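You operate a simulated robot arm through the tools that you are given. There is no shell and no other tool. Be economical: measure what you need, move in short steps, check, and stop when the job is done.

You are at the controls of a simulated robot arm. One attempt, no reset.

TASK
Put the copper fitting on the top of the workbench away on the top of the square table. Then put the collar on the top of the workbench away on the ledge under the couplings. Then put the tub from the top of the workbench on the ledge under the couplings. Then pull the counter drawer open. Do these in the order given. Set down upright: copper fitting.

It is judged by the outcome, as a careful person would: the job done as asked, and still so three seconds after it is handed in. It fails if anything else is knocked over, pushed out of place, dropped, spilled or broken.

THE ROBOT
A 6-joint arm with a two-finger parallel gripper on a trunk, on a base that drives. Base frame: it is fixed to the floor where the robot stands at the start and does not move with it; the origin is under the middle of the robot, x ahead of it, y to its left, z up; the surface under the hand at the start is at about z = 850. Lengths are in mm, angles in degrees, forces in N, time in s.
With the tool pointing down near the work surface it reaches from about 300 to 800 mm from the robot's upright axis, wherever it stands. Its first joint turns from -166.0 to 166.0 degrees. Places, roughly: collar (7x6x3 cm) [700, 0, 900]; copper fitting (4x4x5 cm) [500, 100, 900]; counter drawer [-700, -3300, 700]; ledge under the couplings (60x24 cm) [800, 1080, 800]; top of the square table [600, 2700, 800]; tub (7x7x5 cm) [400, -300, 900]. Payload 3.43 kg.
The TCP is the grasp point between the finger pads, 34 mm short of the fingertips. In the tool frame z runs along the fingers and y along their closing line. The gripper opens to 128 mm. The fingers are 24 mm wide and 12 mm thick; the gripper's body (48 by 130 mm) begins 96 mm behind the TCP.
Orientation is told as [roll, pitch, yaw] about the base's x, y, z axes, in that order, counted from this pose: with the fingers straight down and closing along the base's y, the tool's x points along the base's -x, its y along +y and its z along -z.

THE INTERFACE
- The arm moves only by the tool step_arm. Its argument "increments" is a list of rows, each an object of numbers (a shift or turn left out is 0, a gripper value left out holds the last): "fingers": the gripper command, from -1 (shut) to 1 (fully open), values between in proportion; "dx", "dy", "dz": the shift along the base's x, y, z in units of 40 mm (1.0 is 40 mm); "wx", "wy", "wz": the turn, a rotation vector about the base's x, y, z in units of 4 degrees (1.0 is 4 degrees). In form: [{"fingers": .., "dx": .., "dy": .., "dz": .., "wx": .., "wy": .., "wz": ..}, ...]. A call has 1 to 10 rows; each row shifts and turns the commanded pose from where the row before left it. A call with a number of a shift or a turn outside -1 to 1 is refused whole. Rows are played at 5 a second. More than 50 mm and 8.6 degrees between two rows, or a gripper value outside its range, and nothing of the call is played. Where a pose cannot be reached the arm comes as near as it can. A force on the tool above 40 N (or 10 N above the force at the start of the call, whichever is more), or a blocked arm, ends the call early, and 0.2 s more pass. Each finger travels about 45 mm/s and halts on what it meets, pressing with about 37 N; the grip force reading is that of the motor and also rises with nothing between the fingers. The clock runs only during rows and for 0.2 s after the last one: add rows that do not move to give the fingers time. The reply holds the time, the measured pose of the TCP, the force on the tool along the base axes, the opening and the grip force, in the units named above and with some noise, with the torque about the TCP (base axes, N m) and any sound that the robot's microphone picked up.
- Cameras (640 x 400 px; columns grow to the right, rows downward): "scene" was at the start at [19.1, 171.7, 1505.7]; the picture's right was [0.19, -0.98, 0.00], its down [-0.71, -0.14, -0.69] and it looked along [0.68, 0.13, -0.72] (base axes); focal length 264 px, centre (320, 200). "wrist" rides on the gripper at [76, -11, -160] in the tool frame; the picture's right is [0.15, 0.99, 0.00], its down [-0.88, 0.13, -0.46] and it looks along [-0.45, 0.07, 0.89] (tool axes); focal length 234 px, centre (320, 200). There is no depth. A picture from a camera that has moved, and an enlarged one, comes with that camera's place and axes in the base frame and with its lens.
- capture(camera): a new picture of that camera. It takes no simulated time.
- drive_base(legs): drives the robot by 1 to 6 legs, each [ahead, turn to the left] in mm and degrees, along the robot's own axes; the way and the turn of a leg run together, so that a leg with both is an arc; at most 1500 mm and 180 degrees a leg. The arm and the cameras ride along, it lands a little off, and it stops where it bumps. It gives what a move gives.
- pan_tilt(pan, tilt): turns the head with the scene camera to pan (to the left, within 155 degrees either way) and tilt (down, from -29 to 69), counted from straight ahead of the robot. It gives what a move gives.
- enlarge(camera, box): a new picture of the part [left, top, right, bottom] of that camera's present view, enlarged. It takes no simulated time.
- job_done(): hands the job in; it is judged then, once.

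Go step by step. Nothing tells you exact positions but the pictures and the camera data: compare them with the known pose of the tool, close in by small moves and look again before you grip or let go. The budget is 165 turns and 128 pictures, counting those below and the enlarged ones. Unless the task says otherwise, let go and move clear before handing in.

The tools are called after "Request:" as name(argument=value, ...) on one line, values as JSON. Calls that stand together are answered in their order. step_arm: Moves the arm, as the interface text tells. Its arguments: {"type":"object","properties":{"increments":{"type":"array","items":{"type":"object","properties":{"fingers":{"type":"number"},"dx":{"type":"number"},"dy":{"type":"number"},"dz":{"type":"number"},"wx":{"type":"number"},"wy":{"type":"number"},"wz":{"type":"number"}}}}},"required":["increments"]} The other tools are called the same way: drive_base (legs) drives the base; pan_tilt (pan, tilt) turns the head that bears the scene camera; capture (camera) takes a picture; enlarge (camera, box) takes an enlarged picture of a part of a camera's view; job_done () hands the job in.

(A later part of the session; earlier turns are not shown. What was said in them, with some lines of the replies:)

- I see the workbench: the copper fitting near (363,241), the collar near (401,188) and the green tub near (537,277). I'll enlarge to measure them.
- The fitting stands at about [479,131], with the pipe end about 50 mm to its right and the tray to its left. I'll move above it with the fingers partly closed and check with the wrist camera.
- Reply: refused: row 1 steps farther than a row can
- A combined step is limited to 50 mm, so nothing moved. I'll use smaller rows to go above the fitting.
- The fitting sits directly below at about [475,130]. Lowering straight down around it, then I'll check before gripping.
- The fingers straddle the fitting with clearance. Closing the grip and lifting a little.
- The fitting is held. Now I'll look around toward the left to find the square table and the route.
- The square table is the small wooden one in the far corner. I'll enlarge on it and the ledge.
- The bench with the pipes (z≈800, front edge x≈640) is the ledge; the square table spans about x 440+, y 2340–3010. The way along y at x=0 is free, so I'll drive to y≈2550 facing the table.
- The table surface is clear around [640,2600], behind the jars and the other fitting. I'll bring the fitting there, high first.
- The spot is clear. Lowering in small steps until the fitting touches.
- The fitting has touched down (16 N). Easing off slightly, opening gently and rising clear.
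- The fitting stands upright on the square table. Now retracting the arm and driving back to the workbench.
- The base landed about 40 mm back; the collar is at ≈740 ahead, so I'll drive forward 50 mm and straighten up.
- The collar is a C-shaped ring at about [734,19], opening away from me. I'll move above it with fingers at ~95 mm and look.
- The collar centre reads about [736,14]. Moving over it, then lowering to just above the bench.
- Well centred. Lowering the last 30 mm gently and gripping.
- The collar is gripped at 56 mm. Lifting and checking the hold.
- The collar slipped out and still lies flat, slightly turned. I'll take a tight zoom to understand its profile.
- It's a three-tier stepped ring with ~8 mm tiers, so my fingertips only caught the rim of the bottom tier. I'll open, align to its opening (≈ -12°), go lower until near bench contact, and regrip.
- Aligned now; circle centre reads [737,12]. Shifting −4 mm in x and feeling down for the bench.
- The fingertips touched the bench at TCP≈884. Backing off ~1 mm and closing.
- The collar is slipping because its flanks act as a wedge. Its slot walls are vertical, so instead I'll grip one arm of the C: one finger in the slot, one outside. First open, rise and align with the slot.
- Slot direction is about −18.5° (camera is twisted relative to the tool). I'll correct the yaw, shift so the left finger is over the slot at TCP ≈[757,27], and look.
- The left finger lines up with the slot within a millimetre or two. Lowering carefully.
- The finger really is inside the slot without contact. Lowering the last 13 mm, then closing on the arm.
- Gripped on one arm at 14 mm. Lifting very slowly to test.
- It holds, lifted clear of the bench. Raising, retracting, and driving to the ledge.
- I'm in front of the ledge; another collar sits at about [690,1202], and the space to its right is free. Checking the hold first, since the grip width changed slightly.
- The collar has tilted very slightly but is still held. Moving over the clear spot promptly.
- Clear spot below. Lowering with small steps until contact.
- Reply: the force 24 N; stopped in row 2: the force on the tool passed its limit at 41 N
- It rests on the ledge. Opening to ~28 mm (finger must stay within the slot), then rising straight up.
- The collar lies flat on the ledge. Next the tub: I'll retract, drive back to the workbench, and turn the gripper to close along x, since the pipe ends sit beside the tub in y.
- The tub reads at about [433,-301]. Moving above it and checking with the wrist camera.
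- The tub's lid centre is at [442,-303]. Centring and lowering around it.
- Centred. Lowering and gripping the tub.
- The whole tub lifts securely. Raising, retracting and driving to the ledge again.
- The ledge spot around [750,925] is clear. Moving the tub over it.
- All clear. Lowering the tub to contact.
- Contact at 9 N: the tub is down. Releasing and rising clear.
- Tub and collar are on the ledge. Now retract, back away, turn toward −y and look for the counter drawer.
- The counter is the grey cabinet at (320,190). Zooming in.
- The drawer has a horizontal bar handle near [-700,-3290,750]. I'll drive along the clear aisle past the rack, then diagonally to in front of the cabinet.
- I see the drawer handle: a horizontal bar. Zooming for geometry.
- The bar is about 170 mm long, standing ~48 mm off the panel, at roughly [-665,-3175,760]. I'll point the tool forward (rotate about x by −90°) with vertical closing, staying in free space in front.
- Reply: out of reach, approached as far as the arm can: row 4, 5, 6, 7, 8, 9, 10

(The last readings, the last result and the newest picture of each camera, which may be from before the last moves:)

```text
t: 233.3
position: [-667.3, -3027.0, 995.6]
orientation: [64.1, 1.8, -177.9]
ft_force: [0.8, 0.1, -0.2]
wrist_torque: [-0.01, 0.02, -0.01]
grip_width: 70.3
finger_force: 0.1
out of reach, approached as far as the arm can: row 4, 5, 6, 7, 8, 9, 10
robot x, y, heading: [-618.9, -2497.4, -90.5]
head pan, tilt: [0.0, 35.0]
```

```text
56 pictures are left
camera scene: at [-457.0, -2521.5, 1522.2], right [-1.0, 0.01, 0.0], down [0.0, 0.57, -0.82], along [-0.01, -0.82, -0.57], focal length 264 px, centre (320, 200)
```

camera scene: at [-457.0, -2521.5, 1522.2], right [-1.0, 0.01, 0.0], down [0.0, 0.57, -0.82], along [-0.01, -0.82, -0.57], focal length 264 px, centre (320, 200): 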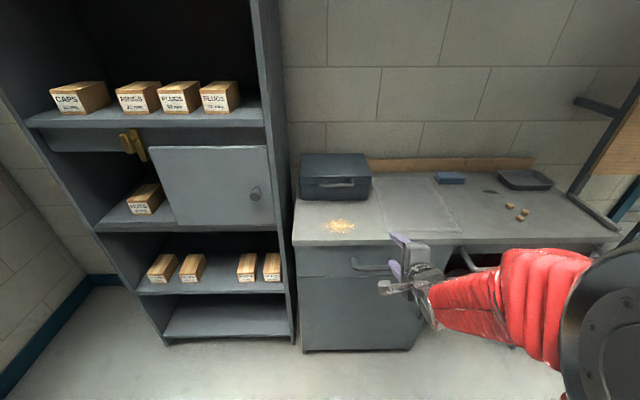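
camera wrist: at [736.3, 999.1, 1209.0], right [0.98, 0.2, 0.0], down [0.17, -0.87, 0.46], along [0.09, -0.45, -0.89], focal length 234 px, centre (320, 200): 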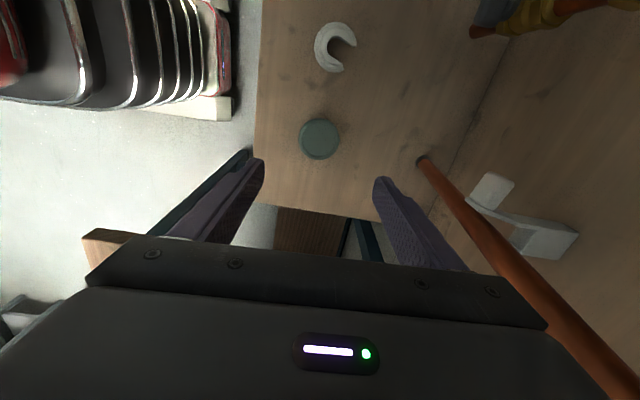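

The arm is too folded for the pose there; it should work farther out. Moving a little forward and down and re-reading.

Request:
step_arm(increments=[{"dy": -0.6, "dz": -0.5}, {"dy": -0.6, "dz": -0.5}, {}])

```text
t: 234.1
position: [-666.1, -3074.1, 958.2]
orientation: [64.0, 1.7, -177.9]
ft_force: [-0.2, -0.4, 0.7]
wrist_torque: [-0.04, 0.01, -0.01]
grip_width: 70.5
finger_force: 0.0
robot x, y, heading: [-613.4, -2495.5, -90.5]
head pan, tilt: [0.0, 35.0]
```

Now it tracks. Lowering in front of the handle at this y, and looking with the wrist camera.

Request:
step_arm(increments=[{"dz": -0.8}, {"dz": -0.8}, {"dz": -0.8}, {"dz": -0.8}, {"dz": -0.5}, {}])

Request:
capture(camera="wrist")

Request:
capture(camera="scene")

```text
t: 235.5
position: [-670.5, -3074.1, 808.0]
orientation: [64.1, 2.0, -177.4]
ft_force: [0.1, 0.3, 0.2]
wrist_torque: [-0.05, 0.01, -0.02]
grip_width: 70.4
finger_force: 0.0
out of reach, approached as far as the arm can: row 5
robot x, y, heading: [-611.8, -2494.6, -90.6]
head pan, tilt: [0.0, 35.0]
```

```text
55 pictures are left
camera wrist: at [-604.4, -2923.8, 870.8], right [0.13, -0.43, 0.89], down [-0.91, 0.31, 0.29], along [-0.4, -0.85, -0.34], focal length 234 px, centre (320, 200)
```

wrist: 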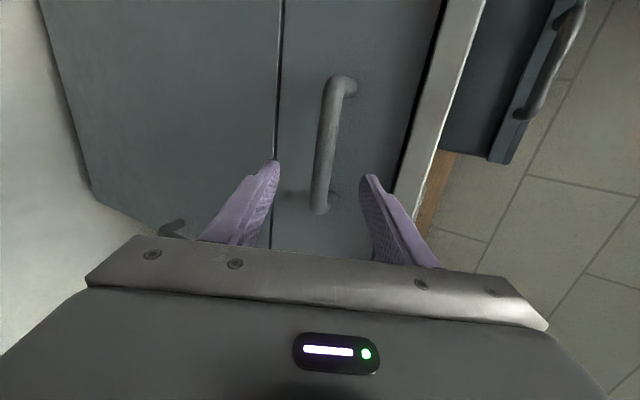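

```text
54 pictures are left
camera scene: at [-456.9, -2521.9, 1522.2], right [-1.0, 0.01, 0.0], down [0.0, 0.57, -0.82], along [-0.01, -0.82, -0.57], focal length 264 px, centre (320, 200)
```

scene: 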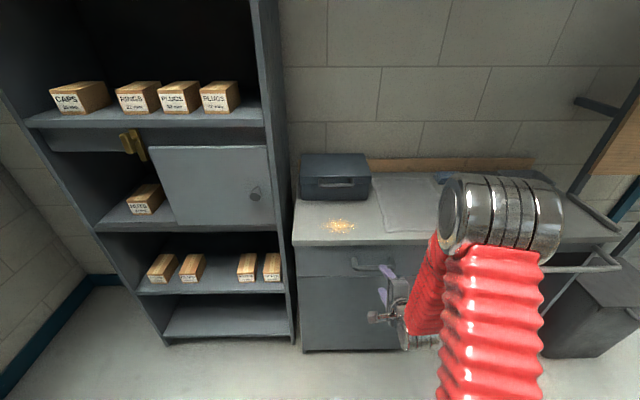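

Triangulating both views, the bar is at about [-663,-3163,771], close to the tool axis. Advancing partway along the tool axis with ~56 mm opening.

Request:
step_arm(increments=[{"dy": -0.45, "dz": -0.18, "dx": 0.1, "fingers": -0.1}, {"dy": -0.45, "dz": -0.18, "dx": 0.05}, {"dy": -0.4, "dz": -0.18}, {}])

Request:
capture(camera="wrist")

Request:
enlarge(camera="scene", box=[330, 220, 450, 320])

```text
t: 236.5
position: [-676.8, -3125.4, 788.1]
orientation: [64.0, 2.0, -177.4]
ft_force: [-0.2, 0.7, -0.3]
wrist_torque: [0.0, 0.02, 0.0]
grip_width: 57.8
finger_force: 0.0
out of reach, approached as far as the arm can: row 1, 2
robot x, y, heading: [-614.0, -2497.6, -90.4]
head pan, tilt: [0.0, 35.0]
```

```text
53 pictures are left
camera wrist: at [-610.3, -2974.1, 850.8], right [0.13, -0.43, 0.89], down [-0.91, 0.31, 0.29], along [-0.4, -0.85, -0.35], focal length 234 px, centre (320, 200)
```

wrist: 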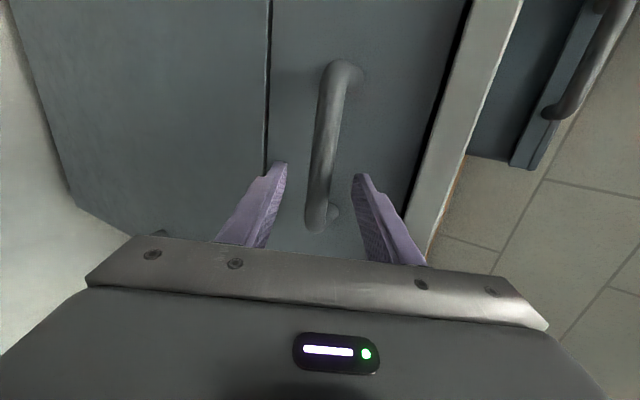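

```text
4.00 times, centred on (390, 270) of scene
camera zoom: at [-456.9, -2522.0, 1522.2], right [-1.0, 0.01, 0.0], down [0.0, 0.57, -0.82], along [-0.01, -0.82, -0.57], focal length 1058 px, centre (40, -80)
```

zoom: 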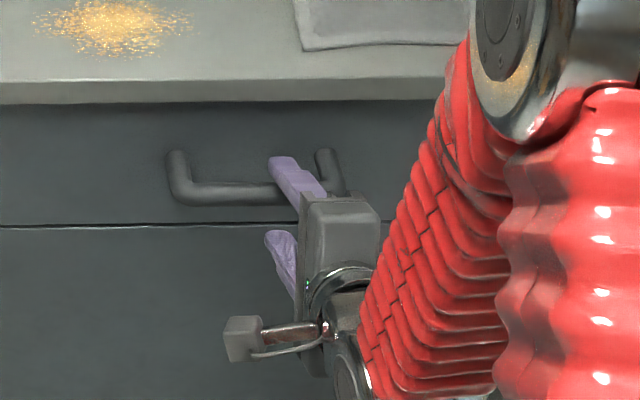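

The bar lies between the fingers, slightly toward the right end but with enough room. Advancing the last ~30 mm.

Request:
step_arm(increments=[{"dy": -0.36, "dz": -0.14}, {"dy": -0.36, "dz": -0.14}, {}])

Request:
capture(camera="wrist")

Request:
enlarge(camera="scene", box=[330, 220, 450, 320])

```text
t: 237.3
position: [-677.9, -3155.7, 776.2]
orientation: [63.9, 2.0, -177.1]
ft_force: [-0.3, 0.2, -0.2]
wrist_torque: [0.03, -0.01, -0.02]
grip_width: 57.7
finger_force: 0.1
out of reach, approached as far as the arm can: row 2
robot x, y, heading: [-615.7, -2494.4, -90.4]
head pan, tilt: [0.0, 35.0]
```

```text
51 pictures are left
camera wrist: at [-612.3, -3003.4, 839.7], right [0.13, -0.43, 0.89], down [-0.91, 0.31, 0.28], along [-0.4, -0.85, -0.35], focal length 234 px, centre (320, 200)
```

wrist: 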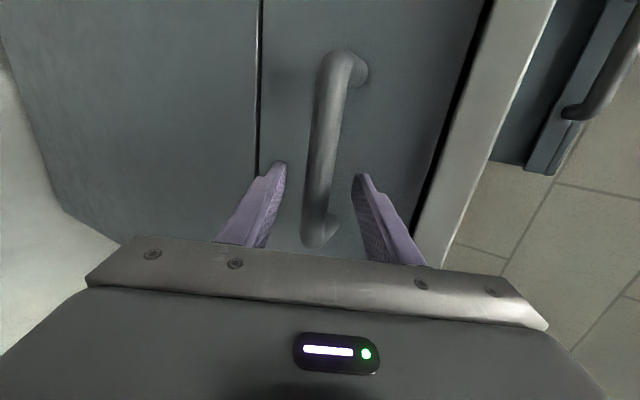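

```text
4.00 times, centred on (390, 270) of scene
camera zoom: at [-456.9, -2522.0, 1522.2], right [-1.0, 0.01, 0.0], down [0.0, 0.57, -0.82], along [-0.01, -0.82, -0.57], focal length 1058 px, centre (40, -80)
```

zoom: 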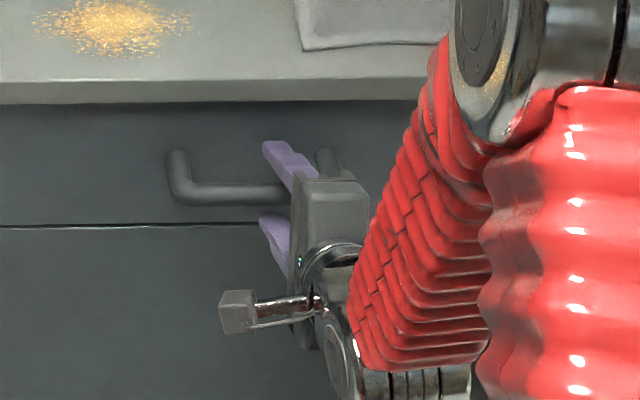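

The bar is now between the pads (about 13 mm ahead of the TCP). Closing on it.

Request:
step_arm(increments=[{"fingers": -1}, {}, {}, {}, {}])

Request:
capture(camera="wrist")

```text
t: 238.5
position: [-678.7, -3152.7, 776.2]
orientation: [63.8, 2.0, -177.4]
ft_force: [-2.4, 5.2, -14.0]
wrist_torque: [0.17, 1.13, 0.41]
grip_width: 22.0
finger_force: 45.5
robot x, y, heading: [-612.8, -2495.2, -90.4]
head pan, tilt: [0.0, 35.0]
```

```text
49 pictures are left
camera wrist: at [-612.3, -3002.6, 838.9], right [0.14, -0.43, 0.89], down [-0.91, 0.31, 0.29], along [-0.4, -0.85, -0.35], focal length 234 px, centre (320, 200)
```

wrist: 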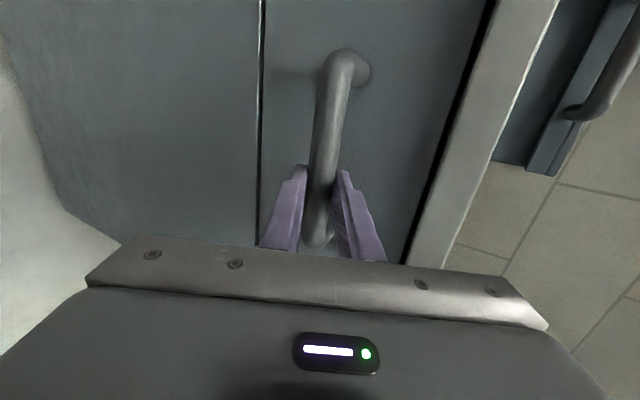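

Gripped on the bar (22 mm). I'll pull by driving the base back, starting with a short test.

Request:
drive_base(legs=[[-60, 0]])

Request:
enlarge(camera="scene", box=[290, 210, 450, 330])

```text
t: 239.6
position: [-679.2, -3094.8, 776.0]
orientation: [63.8, 2.2, -177.5]
ft_force: [-11.7, -1.6, -25.7]
wrist_torque: [0.21, 1.18, 0.07]
grip_width: 21.8
finger_force: 44.9
robot x, y, heading: [-612.6, -2435.3, -90.4]
head pan, tilt: [0.0, 35.0]
```

```text
3.33 times, centred on (370, 270) of scene
camera zoom: at [-456.7, -2462.0, 1522.2], right [-1.0, 0.01, 0.0], down [0.0, 0.57, -0.82], along [-0.01, -0.82, -0.57], focal length 882 px, centre (153, -33)
```

zoom: 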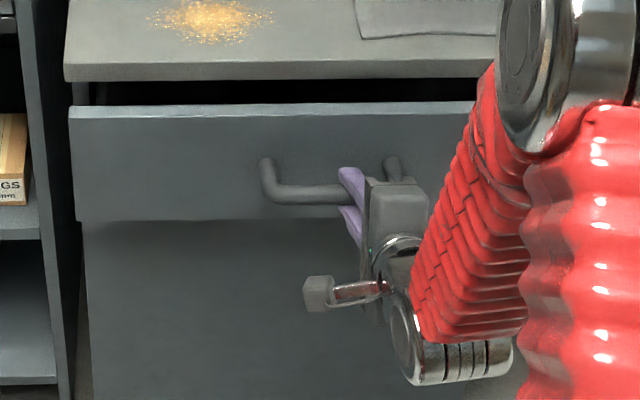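

The drawer slides open. Relieving the side load a little, then pulling further.

Request:
step_arm(increments=[{"dz": -0.06, "dx": -0.04}, {}])

Request:
drive_base(legs=[[-120, 0]])

Request:
enlarge(camera="scene", box=[290, 210, 450, 330])

```text
t: 240.2
position: [-678.9, -3093.8, 775.6]
orientation: [64.1, 2.0, -177.3]
ft_force: [17.0, -1.8, 13.0]
wrist_torque: [-0.18, 0.92, 0.76]
grip_width: 21.8
finger_force: 45.5
robot x, y, heading: [-612.9, -2434.3, -90.5]
head pan, tilt: [0.0, 35.0]
```

```text
t: 241.6
position: [-679.1, -2973.3, 776.2]
orientation: [64.0, 2.0, -177.6]
ft_force: [-4.8, -0.7, 24.6]
wrist_torque: [-0.39, 1.29, -0.2]
grip_width: 22.1
finger_force: 45.3
robot x, y, heading: [-612.9, -2312.6, -90.5]
head pan, tilt: [0.0, 35.0]
```

```text
3.33 times, centred on (370, 270) of scene
camera zoom: at [-455.5, -2339.6, 1522.2], right [-1.0, 0.01, 0.0], down [0.0, 0.57, -0.82], along [-0.01, -0.82, -0.57], focal length 882 px, centre (153, -33)
```

zoom: 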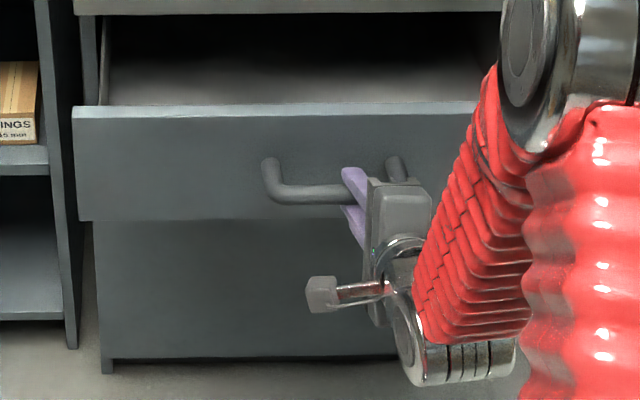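

Open ~180 mm now. One more careful pull toward full travel.

Request:
drive_base(legs=[[-80, 0]])

Request:
capture(camera="scene")

```text
t: 242.8
position: [-680.3, -2891.9, 776.3]
orientation: [63.9, 2.0, -177.6]
ft_force: [-16.8, -1.0, -1.2]
wrist_torque: [-0.01, 1.16, 0.1]
grip_width: 21.9
finger_force: 45.0
robot x, y, heading: [-612.3, -2229.4, -90.3]
head pan, tilt: [0.0, 35.0]
```

```text
46 pictures are left
camera scene: at [-455.2, -2259.2, 1522.2], right [-1.0, 0.01, 0.0], down [0.0, 0.57, -0.82], along [-0.01, -0.82, -0.57], focal length 264 px, centre (320, 200)
```

scene: 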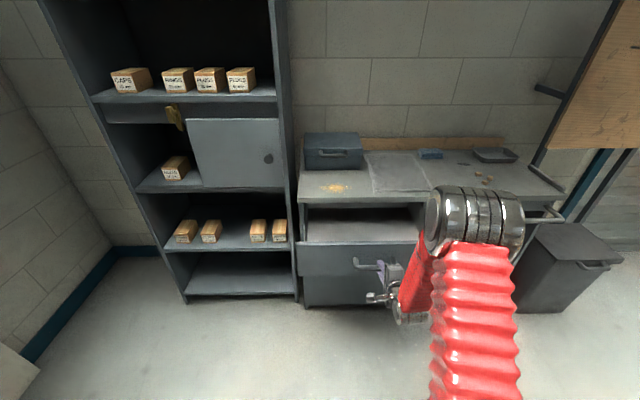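

Still free-moving at ~260 mm. A short further pull to find the stop.

Request:
drive_base(legs=[[-50, 0]])

Request:
capture(camera="scene")

```text
t: 243.8
position: [-680.6, -2845.9, 779.4]
orientation: [64.6, 2.0, -177.6]
ft_force: [0.4, -36.3, 9.1]
wrist_torque: [-0.43, 0.92, 0.49]
grip_width: 22.0
finger_force: 45.3
robot x, y, heading: [-608.3, -2182.1, -90.4]
head pan, tilt: [0.0, 35.0]
```

```text
45 pictures are left
camera scene: at [-454.5, -2210.1, 1522.2], right [-1.0, 0.01, 0.0], down [0.0, 0.57, -0.82], along [-0.01, -0.82, -0.57], focal length 264 px, centre (320, 200)
```

scene: 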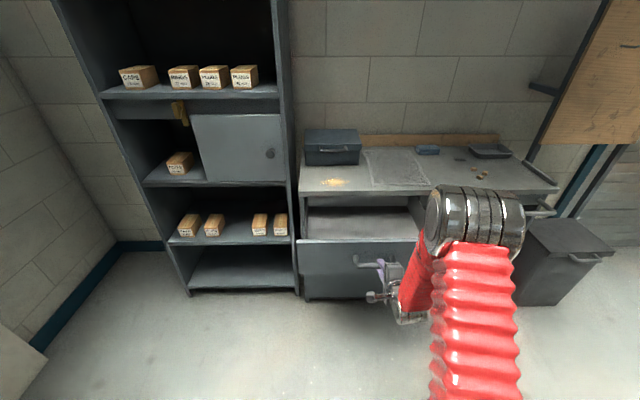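

The stop is reached (~300 mm open). Relieving the tension, opening the fingers, and backing off along the tool axis.

Request:
step_arm(increments=[{"dy": -0.06}, {"fingers": -0.02}, {}, {}, {}, {}])

Request:
step_arm(increments=[{"dy": 0.35, "dz": 0.17}, {"dy": 0.4, "dz": 0.2}, {"dy": 0.4, "dz": 0.2}, {}])

Request:
capture(camera="wrist")

```text
t: 245.2
position: [-679.9, -2847.6, 780.9]
orientation: [64.6, 2.0, -177.6]
ft_force: [-0.6, -0.3, 0.6]
wrist_torque: [0.0, 0.01, -0.01]
grip_width: 62.7
finger_force: 0.1
robot x, y, heading: [-610.3, -2183.3, -90.2]
head pan, tilt: [0.0, 35.0]
```

```text
t: 246.2
position: [-680.3, -2799.4, 803.2]
orientation: [64.6, 2.0, -177.5]
ft_force: [-0.5, 0.0, -0.2]
wrist_torque: [0.0, -0.01, 0.02]
grip_width: 62.6
finger_force: 0.1
robot x, y, heading: [-612.9, -2178.7, -90.2]
head pan, tilt: [0.0, 35.0]
```

```text
44 pictures are left
camera wrist: at [-613.5, -2648.4, 864.7], right [0.13, -0.42, 0.9], down [-0.91, 0.32, 0.28], along [-0.4, -0.85, -0.34], focal length 234 px, centre (320, 200)
```

wrist: 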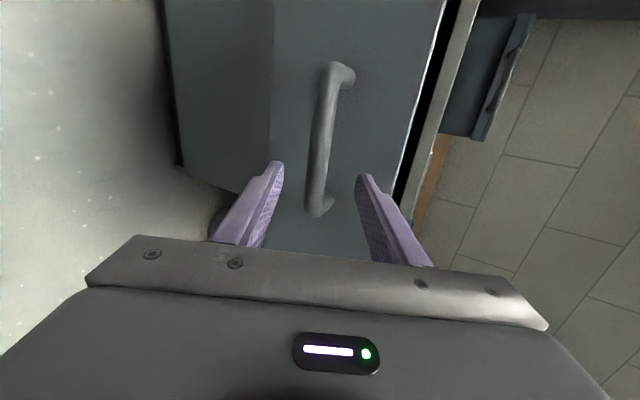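

The fingers are free of the handle. Backing the base away and checking the final state.

Request:
drive_base(legs=[[-200, 0]])

Request:
capture(camera="scene")

```text
t: 248.1
position: [-675.4, -2630.2, 803.0]
orientation: [64.6, 2.0, -177.6]
ft_force: [-1.6, 0.3, -0.3]
wrist_torque: [-0.03, -0.06, 0.07]
grip_width: 62.9
finger_force: 0.0
robot x, y, heading: [-599.6, -2009.9, -85.0]
head pan, tilt: [0.0, 35.0]
```

```text
43 pictures are left
camera scene: at [-443.3, -2022.7, 1522.4], right [-1.0, -0.09, 0.0], down [-0.05, 0.57, -0.82], along [0.07, -0.82, -0.57], focal length 264 px, centre (320, 200)
```

scene: 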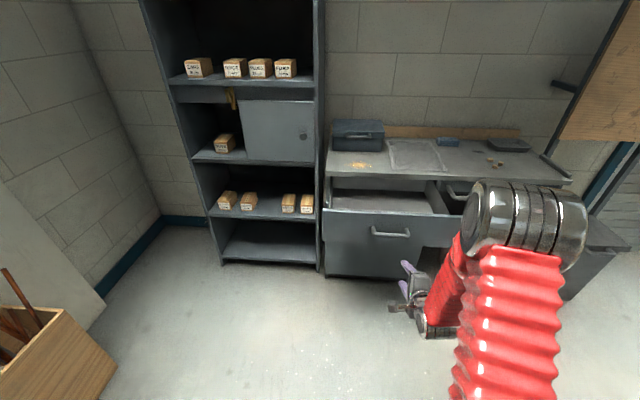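

The drawer is open and I'm clear, but the heading changed by 5°, so the base may have touched the rack behind. Looking back.

Request:
pan_tilt(pan=-130, tilt=25)

Request:
capture(camera="scene")

```text
t: 250.2
position: [-676.1, -2629.2, 804.4]
orientation: [64.5, 2.0, -177.5]
ft_force: [0.2, 0.2, -0.8]
wrist_torque: [0.02, -0.01, -0.04]
grip_width: 62.4
finger_force: 0.1
robot x, y, heading: [-600.9, -2012.7, -85.0]
head pan, tilt: [-130.0, 25.0]
```

```text
42 pictures are left
camera scene: at [-527.0, -1882.5, 1538.0], right [0.57, 0.82, 0.0], down [0.35, -0.24, -0.91], along [-0.74, 0.52, -0.42], focal length 264 px, centre (320, 200)
```

scene: 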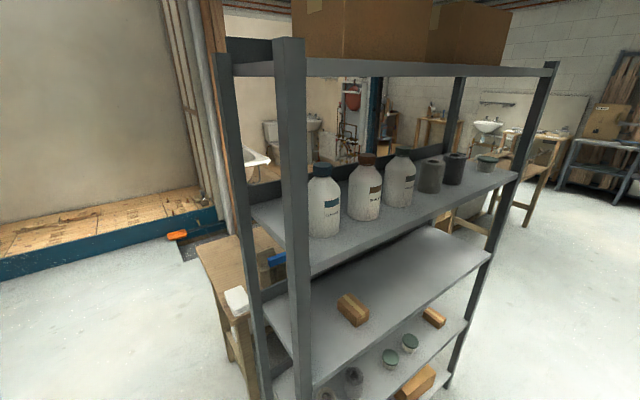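

The rack stands undisturbed with everything upright. I'll move forward slightly so nothing is in contact, and verify.

Request:
drive_base(legs=[[70, 0]])

Request:
capture(camera="scene")

Request:
pan_tilt(pan=0, tilt=35)

Request:
capture(camera="scene")

```text
t: 251.3
position: [-670.3, -2701.2, 804.4]
orientation: [64.7, 2.1, -177.5]
ft_force: [-0.8, 0.2, -0.8]
wrist_torque: [0.02, -0.01, 0.04]
grip_width: 62.7
finger_force: 0.1
robot x, y, heading: [-596.5, -2080.7, -84.8]
head pan, tilt: [-130.0, 25.0]
```

```text
41 pictures are left
camera scene: at [-520.3, -1954.2, 1538.0], right [0.57, 0.82, 0.0], down [0.35, -0.24, -0.91], along [-0.74, 0.52, -0.42], focal length 264 px, centre (320, 200)
```

scene: 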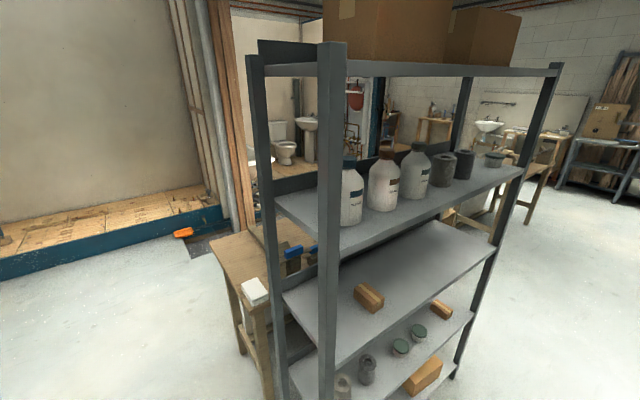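

```text
t: 253.4
position: [-670.9, -2701.7, 804.9]
orientation: [64.5, 2.0, -177.4]
ft_force: [0.2, -0.1, 0.3]
wrist_torque: [-0.01, -0.02, 0.0]
grip_width: 62.7
finger_force: 0.1
robot x, y, heading: [-593.4, -2084.1, -85.2]
head pan, tilt: [0.0, 35.0]
```

```text
40 pictures are left
camera scene: at [-437.0, -2094.7, 1522.2], right [-1.0, -0.09, 0.0], down [-0.05, 0.57, -0.82], along [0.07, -0.82, -0.57], focal length 264 px, centre (320, 200)
```

scene: 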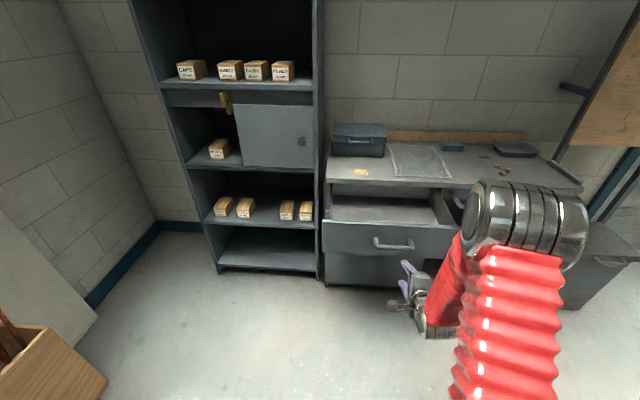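

The drawer is fully open, the arm is clear, and the rack and its contents are standing. Handing in.

Request:
job_done()

```text
The job is handed in.
```

I did all four parts in the order you gave, and everything was in place when I handed in. I can't see the verdict from here.

- **Copper fitting:** it stands upright on the top of the square table.
- **Collar:** it lies flat on the ledge under the couplings. It slipped from the gripper twice on the workbench, barely leaving the bench top, before I got a firm hold.
- **Tub:** it sits on the same ledge, to the right of the collar.
- **Counter drawer:** it is open about 300 mm, to its stop, and the gripper has let go and moved clear.

While backing away from the drawer, the base stopped about 30 mm short and turned about 5°, so it may have touched the shelving rack behind it. I looked back: the rack and everything on it were still standing, and I moved forward to leave a gap. I couldn't tell whether the rack shifted slightly.
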